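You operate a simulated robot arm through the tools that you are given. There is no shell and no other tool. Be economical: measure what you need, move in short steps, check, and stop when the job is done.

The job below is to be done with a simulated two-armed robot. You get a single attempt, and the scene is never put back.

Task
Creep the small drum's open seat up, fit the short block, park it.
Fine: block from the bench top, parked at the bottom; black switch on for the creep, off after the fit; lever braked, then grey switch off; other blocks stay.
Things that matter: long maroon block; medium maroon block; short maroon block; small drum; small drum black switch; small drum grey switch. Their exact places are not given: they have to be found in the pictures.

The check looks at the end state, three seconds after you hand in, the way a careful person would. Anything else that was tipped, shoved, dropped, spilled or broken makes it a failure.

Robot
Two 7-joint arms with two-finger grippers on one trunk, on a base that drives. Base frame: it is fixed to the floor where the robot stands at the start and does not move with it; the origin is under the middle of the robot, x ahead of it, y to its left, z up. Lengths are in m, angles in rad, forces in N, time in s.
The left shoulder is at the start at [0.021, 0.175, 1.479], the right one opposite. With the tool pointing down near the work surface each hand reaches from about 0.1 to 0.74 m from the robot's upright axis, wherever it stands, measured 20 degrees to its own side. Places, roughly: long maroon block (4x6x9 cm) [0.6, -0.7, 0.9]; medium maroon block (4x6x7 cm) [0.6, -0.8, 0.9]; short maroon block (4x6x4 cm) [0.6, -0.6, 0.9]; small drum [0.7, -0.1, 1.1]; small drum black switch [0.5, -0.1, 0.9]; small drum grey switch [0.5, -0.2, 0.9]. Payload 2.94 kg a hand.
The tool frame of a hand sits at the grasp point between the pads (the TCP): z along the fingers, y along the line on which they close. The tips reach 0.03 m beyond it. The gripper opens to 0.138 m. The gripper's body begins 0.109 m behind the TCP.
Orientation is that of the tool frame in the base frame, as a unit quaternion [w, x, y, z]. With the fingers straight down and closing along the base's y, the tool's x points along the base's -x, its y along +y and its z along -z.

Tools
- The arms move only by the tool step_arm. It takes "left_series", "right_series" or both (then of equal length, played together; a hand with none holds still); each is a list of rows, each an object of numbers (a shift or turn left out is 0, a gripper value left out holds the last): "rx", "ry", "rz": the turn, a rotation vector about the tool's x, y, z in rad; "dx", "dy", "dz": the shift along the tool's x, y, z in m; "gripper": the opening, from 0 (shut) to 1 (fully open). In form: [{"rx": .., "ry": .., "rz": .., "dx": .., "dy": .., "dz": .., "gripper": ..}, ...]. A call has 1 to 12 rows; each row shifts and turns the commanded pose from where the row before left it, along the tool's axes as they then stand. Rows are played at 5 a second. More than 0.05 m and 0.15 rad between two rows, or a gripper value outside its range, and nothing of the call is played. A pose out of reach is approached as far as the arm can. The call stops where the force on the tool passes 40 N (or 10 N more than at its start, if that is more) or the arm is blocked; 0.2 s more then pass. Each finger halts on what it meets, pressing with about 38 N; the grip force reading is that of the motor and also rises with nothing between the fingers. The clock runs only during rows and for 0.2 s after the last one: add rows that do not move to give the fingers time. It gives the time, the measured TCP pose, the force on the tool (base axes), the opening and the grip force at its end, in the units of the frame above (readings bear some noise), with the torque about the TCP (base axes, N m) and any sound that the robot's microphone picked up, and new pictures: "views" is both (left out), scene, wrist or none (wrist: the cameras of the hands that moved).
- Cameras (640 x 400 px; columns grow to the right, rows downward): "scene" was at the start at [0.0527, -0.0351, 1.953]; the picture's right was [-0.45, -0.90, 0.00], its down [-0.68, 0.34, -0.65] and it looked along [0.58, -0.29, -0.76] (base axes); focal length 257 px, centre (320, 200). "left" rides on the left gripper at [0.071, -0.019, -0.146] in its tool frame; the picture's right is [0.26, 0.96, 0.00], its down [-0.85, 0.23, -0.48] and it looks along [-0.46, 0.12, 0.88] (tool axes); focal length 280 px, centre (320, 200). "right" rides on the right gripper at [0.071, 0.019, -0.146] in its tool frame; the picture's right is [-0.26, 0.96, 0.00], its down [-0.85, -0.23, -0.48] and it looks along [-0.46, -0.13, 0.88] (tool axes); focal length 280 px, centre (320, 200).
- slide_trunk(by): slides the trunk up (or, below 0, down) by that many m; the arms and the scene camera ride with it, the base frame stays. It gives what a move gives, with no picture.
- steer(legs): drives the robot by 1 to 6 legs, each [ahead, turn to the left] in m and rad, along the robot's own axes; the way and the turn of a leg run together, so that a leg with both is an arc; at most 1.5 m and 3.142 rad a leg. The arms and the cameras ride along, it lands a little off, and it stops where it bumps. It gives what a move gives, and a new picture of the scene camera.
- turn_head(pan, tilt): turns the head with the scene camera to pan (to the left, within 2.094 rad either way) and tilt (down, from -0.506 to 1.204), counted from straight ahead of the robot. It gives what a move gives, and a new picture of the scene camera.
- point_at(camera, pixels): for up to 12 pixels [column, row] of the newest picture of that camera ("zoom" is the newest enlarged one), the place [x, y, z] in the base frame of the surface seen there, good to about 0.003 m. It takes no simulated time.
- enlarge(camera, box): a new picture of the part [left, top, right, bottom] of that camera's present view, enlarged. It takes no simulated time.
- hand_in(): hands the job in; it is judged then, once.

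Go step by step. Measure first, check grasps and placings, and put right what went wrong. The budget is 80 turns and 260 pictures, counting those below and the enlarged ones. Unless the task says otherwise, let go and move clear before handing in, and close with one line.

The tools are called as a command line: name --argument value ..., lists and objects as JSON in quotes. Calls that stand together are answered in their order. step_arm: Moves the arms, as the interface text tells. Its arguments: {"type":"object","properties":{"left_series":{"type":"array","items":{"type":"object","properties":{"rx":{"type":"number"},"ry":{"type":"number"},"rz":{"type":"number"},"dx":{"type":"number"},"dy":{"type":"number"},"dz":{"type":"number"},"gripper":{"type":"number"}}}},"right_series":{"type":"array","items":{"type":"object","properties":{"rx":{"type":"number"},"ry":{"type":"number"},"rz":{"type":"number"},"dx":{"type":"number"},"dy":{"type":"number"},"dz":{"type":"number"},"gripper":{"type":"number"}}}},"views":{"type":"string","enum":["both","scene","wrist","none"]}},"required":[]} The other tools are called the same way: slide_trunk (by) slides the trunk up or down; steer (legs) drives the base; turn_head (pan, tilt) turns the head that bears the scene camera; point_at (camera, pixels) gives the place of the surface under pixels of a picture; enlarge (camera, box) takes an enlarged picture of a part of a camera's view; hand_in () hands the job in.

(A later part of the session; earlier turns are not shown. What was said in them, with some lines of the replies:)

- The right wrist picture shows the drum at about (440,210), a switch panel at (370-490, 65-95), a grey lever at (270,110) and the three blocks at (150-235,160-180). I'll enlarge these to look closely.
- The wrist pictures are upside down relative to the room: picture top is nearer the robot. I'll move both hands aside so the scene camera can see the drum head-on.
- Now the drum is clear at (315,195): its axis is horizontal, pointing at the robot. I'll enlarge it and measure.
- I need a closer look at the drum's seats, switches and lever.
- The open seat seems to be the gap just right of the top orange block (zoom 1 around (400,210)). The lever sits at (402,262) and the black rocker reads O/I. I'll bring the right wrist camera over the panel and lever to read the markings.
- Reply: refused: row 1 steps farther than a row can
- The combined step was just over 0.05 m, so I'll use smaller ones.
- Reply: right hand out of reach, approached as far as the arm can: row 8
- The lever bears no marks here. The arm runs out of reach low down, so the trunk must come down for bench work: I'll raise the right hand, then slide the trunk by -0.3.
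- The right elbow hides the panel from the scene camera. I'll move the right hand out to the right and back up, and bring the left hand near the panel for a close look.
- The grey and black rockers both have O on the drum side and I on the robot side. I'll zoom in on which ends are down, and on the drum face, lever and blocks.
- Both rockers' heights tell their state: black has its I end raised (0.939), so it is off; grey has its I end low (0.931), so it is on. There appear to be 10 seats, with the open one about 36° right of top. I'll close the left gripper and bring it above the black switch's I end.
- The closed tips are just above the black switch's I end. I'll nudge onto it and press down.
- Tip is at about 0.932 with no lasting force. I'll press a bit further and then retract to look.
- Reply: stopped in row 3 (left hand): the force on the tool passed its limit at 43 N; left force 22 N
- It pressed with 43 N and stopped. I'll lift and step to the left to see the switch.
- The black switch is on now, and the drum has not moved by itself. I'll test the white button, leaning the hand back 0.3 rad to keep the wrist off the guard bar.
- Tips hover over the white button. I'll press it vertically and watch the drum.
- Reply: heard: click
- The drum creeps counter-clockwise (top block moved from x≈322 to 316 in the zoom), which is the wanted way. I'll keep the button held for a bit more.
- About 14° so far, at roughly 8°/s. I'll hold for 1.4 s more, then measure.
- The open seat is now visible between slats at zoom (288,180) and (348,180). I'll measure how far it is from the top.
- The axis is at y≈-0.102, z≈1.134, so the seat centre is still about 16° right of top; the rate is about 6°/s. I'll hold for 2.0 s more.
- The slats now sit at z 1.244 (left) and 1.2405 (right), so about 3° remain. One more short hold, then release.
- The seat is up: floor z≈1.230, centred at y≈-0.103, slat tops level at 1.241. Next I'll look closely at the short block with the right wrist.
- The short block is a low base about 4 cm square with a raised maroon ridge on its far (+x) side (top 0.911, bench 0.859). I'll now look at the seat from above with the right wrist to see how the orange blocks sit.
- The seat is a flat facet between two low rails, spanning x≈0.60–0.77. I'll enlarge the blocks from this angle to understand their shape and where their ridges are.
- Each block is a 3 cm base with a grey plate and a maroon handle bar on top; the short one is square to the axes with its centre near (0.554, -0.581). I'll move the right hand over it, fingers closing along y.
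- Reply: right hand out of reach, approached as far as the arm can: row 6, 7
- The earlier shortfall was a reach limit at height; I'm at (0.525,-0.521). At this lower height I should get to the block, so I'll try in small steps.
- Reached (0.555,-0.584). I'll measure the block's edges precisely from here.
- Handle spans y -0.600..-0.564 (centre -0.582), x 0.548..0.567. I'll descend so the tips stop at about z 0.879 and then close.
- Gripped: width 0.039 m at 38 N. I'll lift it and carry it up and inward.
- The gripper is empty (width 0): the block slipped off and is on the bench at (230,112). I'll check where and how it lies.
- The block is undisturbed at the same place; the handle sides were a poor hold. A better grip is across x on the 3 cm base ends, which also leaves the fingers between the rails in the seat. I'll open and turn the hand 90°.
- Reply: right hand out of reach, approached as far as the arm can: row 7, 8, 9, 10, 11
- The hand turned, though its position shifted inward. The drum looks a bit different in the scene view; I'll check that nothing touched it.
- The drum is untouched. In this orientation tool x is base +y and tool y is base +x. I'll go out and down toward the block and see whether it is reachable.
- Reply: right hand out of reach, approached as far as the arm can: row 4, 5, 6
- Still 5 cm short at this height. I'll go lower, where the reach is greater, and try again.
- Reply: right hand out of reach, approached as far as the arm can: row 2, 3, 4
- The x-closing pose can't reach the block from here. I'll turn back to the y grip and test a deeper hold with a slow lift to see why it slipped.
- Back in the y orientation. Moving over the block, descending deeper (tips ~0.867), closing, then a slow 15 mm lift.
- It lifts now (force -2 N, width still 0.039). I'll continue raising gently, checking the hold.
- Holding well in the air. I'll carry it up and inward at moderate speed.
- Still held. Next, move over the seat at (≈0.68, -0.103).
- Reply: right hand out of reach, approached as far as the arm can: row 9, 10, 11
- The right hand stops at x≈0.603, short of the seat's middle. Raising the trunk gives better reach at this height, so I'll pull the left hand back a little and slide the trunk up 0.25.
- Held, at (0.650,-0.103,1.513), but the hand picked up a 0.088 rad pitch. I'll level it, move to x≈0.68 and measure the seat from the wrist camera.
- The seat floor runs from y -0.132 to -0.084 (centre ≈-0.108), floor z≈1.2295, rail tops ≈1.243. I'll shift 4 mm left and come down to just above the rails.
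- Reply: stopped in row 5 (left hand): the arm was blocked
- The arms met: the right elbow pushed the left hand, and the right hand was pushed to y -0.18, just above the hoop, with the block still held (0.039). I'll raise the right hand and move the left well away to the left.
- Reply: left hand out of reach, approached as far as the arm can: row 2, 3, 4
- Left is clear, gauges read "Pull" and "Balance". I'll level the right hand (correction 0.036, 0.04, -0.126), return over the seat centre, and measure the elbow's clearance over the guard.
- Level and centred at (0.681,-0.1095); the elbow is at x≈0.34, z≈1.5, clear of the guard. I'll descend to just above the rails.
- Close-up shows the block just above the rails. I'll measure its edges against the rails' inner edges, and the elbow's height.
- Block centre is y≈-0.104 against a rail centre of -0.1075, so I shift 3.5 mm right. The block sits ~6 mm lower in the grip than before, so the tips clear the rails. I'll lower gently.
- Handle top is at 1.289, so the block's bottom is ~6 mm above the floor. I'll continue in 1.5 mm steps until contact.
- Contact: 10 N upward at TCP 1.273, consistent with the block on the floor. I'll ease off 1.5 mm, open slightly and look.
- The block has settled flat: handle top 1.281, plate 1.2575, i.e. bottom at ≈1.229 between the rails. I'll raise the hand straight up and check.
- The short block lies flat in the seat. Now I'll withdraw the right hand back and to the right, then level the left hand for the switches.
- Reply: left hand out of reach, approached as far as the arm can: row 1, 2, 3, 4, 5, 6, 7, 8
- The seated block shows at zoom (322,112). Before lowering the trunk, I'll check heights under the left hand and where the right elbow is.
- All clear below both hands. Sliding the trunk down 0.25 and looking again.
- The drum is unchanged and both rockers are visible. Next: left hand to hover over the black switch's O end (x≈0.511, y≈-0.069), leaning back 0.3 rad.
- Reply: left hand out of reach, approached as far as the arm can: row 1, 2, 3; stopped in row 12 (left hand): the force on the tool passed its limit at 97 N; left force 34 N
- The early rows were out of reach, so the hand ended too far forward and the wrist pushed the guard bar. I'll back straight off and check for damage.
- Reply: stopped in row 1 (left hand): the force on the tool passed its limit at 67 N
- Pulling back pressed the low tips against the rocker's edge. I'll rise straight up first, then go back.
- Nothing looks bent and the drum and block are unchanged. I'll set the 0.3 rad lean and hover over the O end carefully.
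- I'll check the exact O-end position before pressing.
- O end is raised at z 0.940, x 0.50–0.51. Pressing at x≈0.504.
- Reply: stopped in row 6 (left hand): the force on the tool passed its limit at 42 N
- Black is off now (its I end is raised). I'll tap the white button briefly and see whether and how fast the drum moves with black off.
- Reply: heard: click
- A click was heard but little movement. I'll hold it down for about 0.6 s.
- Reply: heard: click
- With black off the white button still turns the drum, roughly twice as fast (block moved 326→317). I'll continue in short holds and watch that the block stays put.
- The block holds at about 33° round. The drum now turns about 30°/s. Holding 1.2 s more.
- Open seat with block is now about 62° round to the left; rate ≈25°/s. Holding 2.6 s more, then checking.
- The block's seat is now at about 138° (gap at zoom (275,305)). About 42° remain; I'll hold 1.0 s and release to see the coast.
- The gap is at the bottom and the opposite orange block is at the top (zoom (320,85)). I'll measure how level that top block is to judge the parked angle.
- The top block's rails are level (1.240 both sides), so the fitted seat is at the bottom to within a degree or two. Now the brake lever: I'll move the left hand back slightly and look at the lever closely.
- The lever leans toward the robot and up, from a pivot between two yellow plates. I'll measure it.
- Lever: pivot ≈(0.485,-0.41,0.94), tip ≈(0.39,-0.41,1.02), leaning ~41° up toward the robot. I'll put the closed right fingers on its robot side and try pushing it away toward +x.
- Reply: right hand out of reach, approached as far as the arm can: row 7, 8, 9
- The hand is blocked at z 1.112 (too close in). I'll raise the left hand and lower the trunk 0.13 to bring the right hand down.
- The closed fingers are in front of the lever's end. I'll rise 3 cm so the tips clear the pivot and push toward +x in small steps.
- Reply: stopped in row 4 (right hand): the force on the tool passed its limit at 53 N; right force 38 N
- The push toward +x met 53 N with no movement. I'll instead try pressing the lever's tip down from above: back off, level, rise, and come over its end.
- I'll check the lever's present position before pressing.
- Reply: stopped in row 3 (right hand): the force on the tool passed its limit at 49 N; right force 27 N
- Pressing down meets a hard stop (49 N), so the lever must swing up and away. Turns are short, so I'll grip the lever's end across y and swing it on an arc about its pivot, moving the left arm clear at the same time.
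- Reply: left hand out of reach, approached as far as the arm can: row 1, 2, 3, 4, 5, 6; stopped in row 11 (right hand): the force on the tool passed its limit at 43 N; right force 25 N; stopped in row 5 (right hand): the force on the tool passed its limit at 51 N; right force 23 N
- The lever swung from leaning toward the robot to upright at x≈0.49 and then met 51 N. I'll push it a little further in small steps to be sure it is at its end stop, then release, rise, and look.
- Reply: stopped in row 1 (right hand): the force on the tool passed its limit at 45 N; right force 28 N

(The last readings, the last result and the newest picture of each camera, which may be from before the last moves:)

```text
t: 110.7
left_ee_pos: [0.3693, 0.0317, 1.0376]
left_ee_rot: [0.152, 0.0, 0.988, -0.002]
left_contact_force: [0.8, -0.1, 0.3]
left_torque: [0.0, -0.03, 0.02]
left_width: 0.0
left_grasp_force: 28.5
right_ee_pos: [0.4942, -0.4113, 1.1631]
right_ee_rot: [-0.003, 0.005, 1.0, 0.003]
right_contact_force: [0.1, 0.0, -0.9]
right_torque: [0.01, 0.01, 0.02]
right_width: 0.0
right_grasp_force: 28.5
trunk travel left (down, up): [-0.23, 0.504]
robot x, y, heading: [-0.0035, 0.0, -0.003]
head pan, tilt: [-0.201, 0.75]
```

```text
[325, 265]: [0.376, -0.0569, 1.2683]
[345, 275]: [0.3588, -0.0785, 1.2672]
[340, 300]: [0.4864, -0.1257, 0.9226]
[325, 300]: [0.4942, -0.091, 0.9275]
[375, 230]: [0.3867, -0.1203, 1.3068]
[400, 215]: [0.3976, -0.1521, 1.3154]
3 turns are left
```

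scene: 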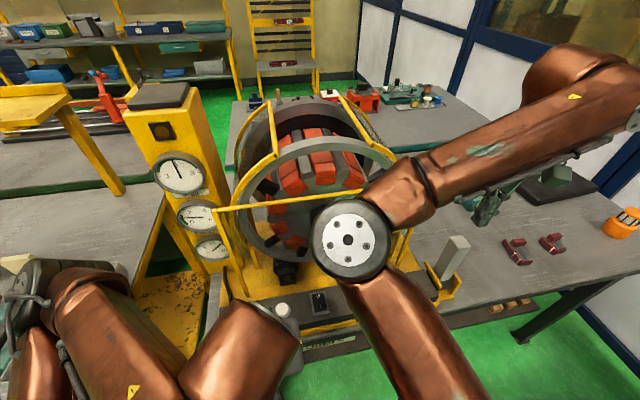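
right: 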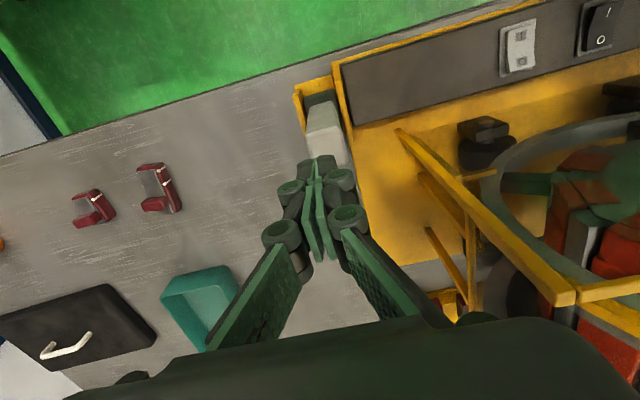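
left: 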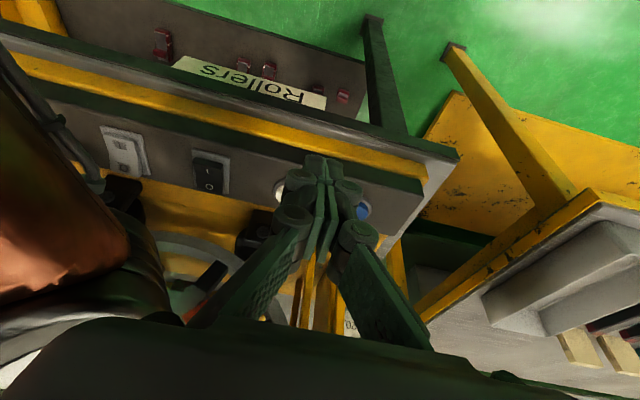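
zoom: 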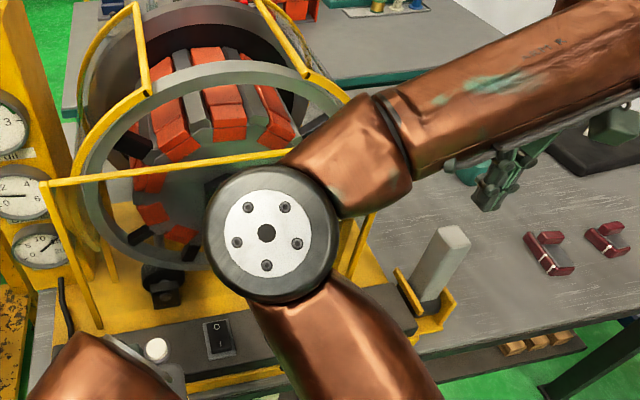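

The lever is upright against its stop (45 N with no further motion): braked, and the drum hasn't moved. Now I'll withdraw the right arm to the right and bring the left hand to hover over the grey switch's O end.

step_arm --right_series '[{"dy": -0.045, "dx": 0.01}, {"dy": -0.045, "dx": 0.01}, {"dy": -0.045, "dx": 0.01}, {"dy": -0.045, "dx": 0.01}, {"dy": -0.045, "dx": 0.01}, {"dy": -0.045, "dx": 0.01}]' --views "none"

step_arm --left_series '[{"dx": -0.0287, "dz": 0.0089}, {"dx": -0.0287, "dz": 0.0089}, {"dy": -0.049}, {"dy": -0.049}, {"dy": -0.049}, {"dy": -0.049}]' --views "wrist"

enlarge --camera "scene" --box '[200, 100, 520, 340]'

enlarge --camera "left" --box '[200, 60, 440, 260]'

point_at --camera "left" --pixels '[[290, 130], [300, 150], [310, 140], [320, 150], [330, 150], [340, 150], [300, 120], [320, 120], [340, 120], [280, 140], [350, 140], [260, 150]]'

```text
t: 112.1
left_ee_pos: [0.3691, 0.0294, 1.0387]
left_ee_rot: [0.152, 0.0, 0.988, -0.001]
left_contact_force: [-0.2, 0.4, 0.7]
left_torque: [0.06, 0.04, 0.0]
left_width: 0.0002
left_grasp_force: 28.3
right_ee_pos: [0.4322, -0.6824, 1.1578]
right_ee_rot: [-0.003, 0.006, 1.0, 0.005]
right_contact_force: [-0.6, -0.2, -0.3]
right_torque: [0.06, 0.0, -0.01]
right_width: 0.0
right_grasp_force: 28.8
trunk travel left (down, up): [-0.23, 0.504]
robot x, y, heading: [-0.0005, 0.0001, 0.001]
head pan, tilt: [-0.201, 0.75]
```

```text
t: 113.5
left_ee_pos: [0.4298, -0.1693, 1.0386]
left_ee_rot: [0.152, -0.001, 0.988, -0.001]
left_contact_force: [-0.2, -0.8, 0.1]
left_torque: [0.03, -0.02, 0.0]
left_width: 0.0
left_grasp_force: 28.8
right_ee_pos: [0.4322, -0.6813, 1.1571]
right_ee_rot: [-0.004, 0.006, 1.0, 0.004]
right_contact_force: [0.1, -1.0, -0.5]
right_torque: [0.01, -0.03, 0.01]
right_width: 0.0
right_grasp_force: 28.6
trunk travel left (down, up): [-0.23, 0.504]
robot x, y, heading: [0.0005, -0.0012, -0.0]
head pan, tilt: [-0.201, 0.75]
```

left: 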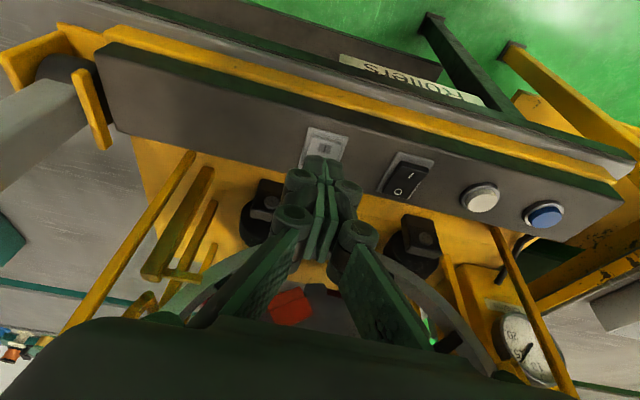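

```text
1.67 times, centred on (360, 220) of scene
```

zoom: 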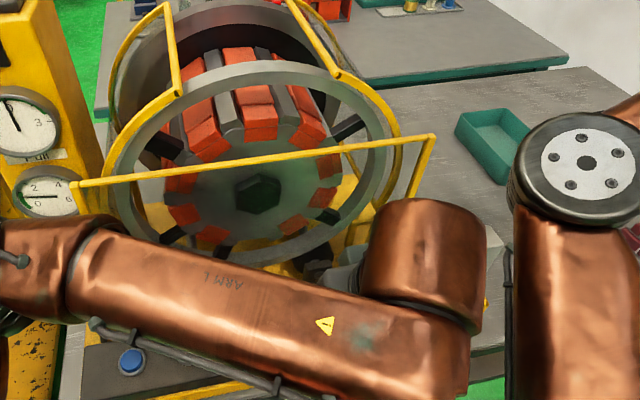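

```text
2.00 times, centred on (320, 160) of left
```

zoom: 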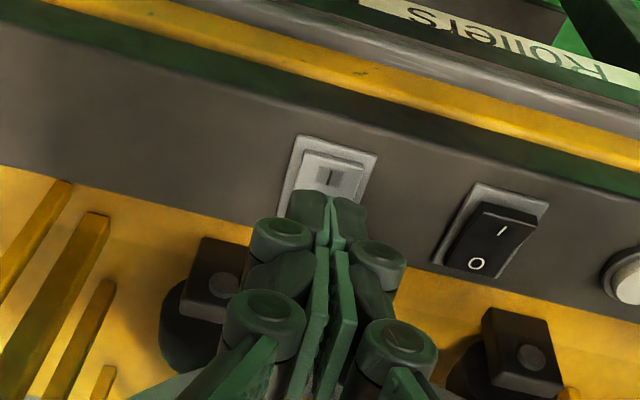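

```text
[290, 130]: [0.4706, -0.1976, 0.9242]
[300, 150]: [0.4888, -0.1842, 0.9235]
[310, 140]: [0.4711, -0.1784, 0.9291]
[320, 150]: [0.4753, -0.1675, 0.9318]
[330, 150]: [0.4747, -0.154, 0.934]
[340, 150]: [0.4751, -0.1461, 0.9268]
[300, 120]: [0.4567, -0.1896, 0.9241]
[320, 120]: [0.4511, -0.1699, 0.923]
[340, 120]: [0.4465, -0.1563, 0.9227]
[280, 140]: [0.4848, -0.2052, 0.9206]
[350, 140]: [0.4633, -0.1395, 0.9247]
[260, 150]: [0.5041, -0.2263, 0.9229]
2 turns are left
```

The left hand is right in front of the grey switch (centre y≈-0.165, I end still down). I'll move over its O end, press, and withdraw up, back and left, then check.

step_arm --left_series '[{"dx": -0.0242, "dy": 0.004, "dz": 0.0318}, {"dx": -0.0242, "dz": 0.0318}, {"dx": 0.0044, "dz": 0.0143}, {"dx": 0.0024, "dz": 0.0076}, {"dx": 0.0015, "dz": 0.0048}, {"dx": 0.0009, "dz": 0.0029}, {"dx": 0.0006, "dz": 0.0019}]' --views "wrist"

step_arm --left_series '[{"dx": -0.004, "dz": -0.013}, {"dx": -0.006, "dz": -0.019}, {"dx": 0.03, "dz": -0.015}, {"dx": 0.03, "dz": -0.01}, {"dy": 0.045}, {"dy": 0.045}, {"dy": 0.045}]' --views "both"

enlarge --camera "left" --box '[60, 40, 300, 200]'

enlarge --camera "scene" --box '[220, 80, 540, 340]'

```text
t: 115.1
left_ee_pos: [0.4948, -0.162, 0.9643]
left_ee_rot: [0.156, -0.002, 0.988, -0.003]
left_contact_force: [5.4, -1.1, 22.4]
left_torque: [-0.01, -0.1, 0.01]
left_width: 0.0062
left_grasp_force: 28.6
right_ee_pos: [0.4321, -0.6791, 1.1606]
right_ee_rot: [-0.004, 0.006, 1.0, 0.004]
right_contact_force: [0.1, -0.4, -0.1]
right_torque: [0.01, 0.02, -0.01]
right_width: 0.0
right_grasp_force: 28.4
trunk travel left (down, up): [-0.23, 0.504]
robot x, y, heading: [0.0055, -0.0011, 0.0]
head pan, tilt: [-0.201, 0.75]
```

left: 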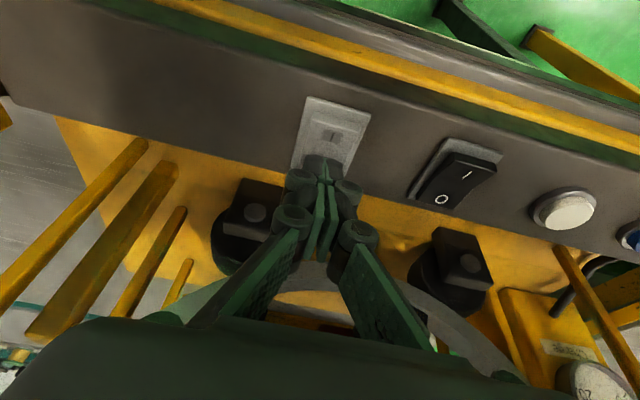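

```text
t: 116.7
left_ee_pos: [0.43, -0.023, 0.998]
left_ee_rot: [0.152, -0.001, 0.988, -0.002]
left_contact_force: [0.6, 0.3, -0.2]
left_torque: [-0.06, 0.01, -0.04]
left_width: 0.0
left_grasp_force: 28.0
right_ee_pos: [0.433, -0.6776, 1.159]
right_ee_rot: [-0.004, 0.006, 1.0, 0.002]
right_contact_force: [0.4, 0.3, 0.2]
right_torque: [-0.07, 0.0, 0.0]
right_width: 0.0001
right_grasp_force: 28.3
trunk travel left (down, up): [-0.23, 0.504]
robot x, y, heading: [-0.0005, 0.0011, 0.001]
head pan, tilt: [-0.201, 0.75]
```

scene: 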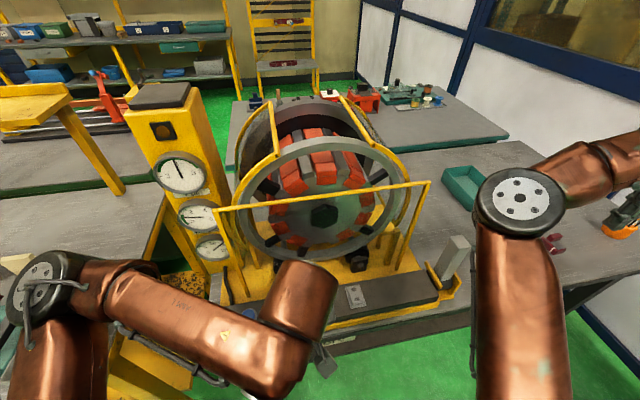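
left: 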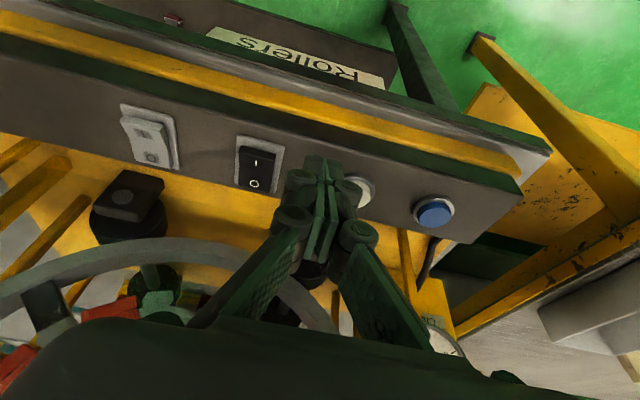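

```text
2.50 times, centred on (180, 120) of left
```

zoom: 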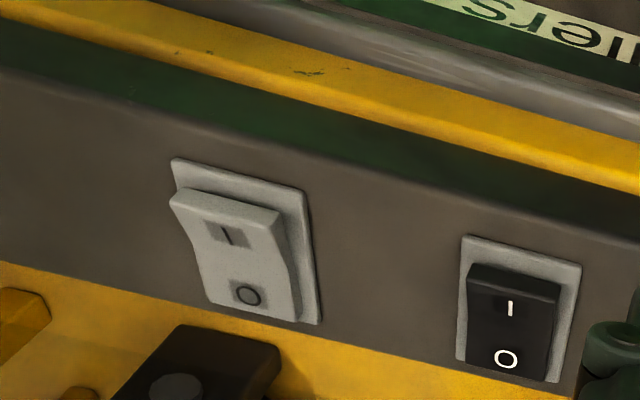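

```text
1.54 times, centred on (380, 210) of scene
1 turns are left
```

zoom: 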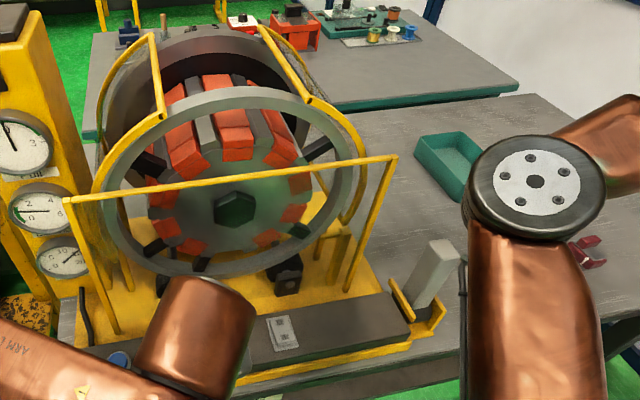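

The close-up shows both switches off: the grey I end is raised at (240,210) and the black I end at (515,285). The lever is upright, the drum has stayed parked, and both hands are clear, so I'm handing in.

hand_in

```text
The job is handed in.
```

I fitted the short block and parked its seat at the bottom. The brake lever is upright at its stop, which I took as braked because it has no markings. The black and grey switches are off and the other two blocks weren't touched. Once at the bottom I judged the block from the opposite seat, level to about 2°, and did not see the block itself. The left wrist also bumped the guard bar once (97 N), with no visible damage.
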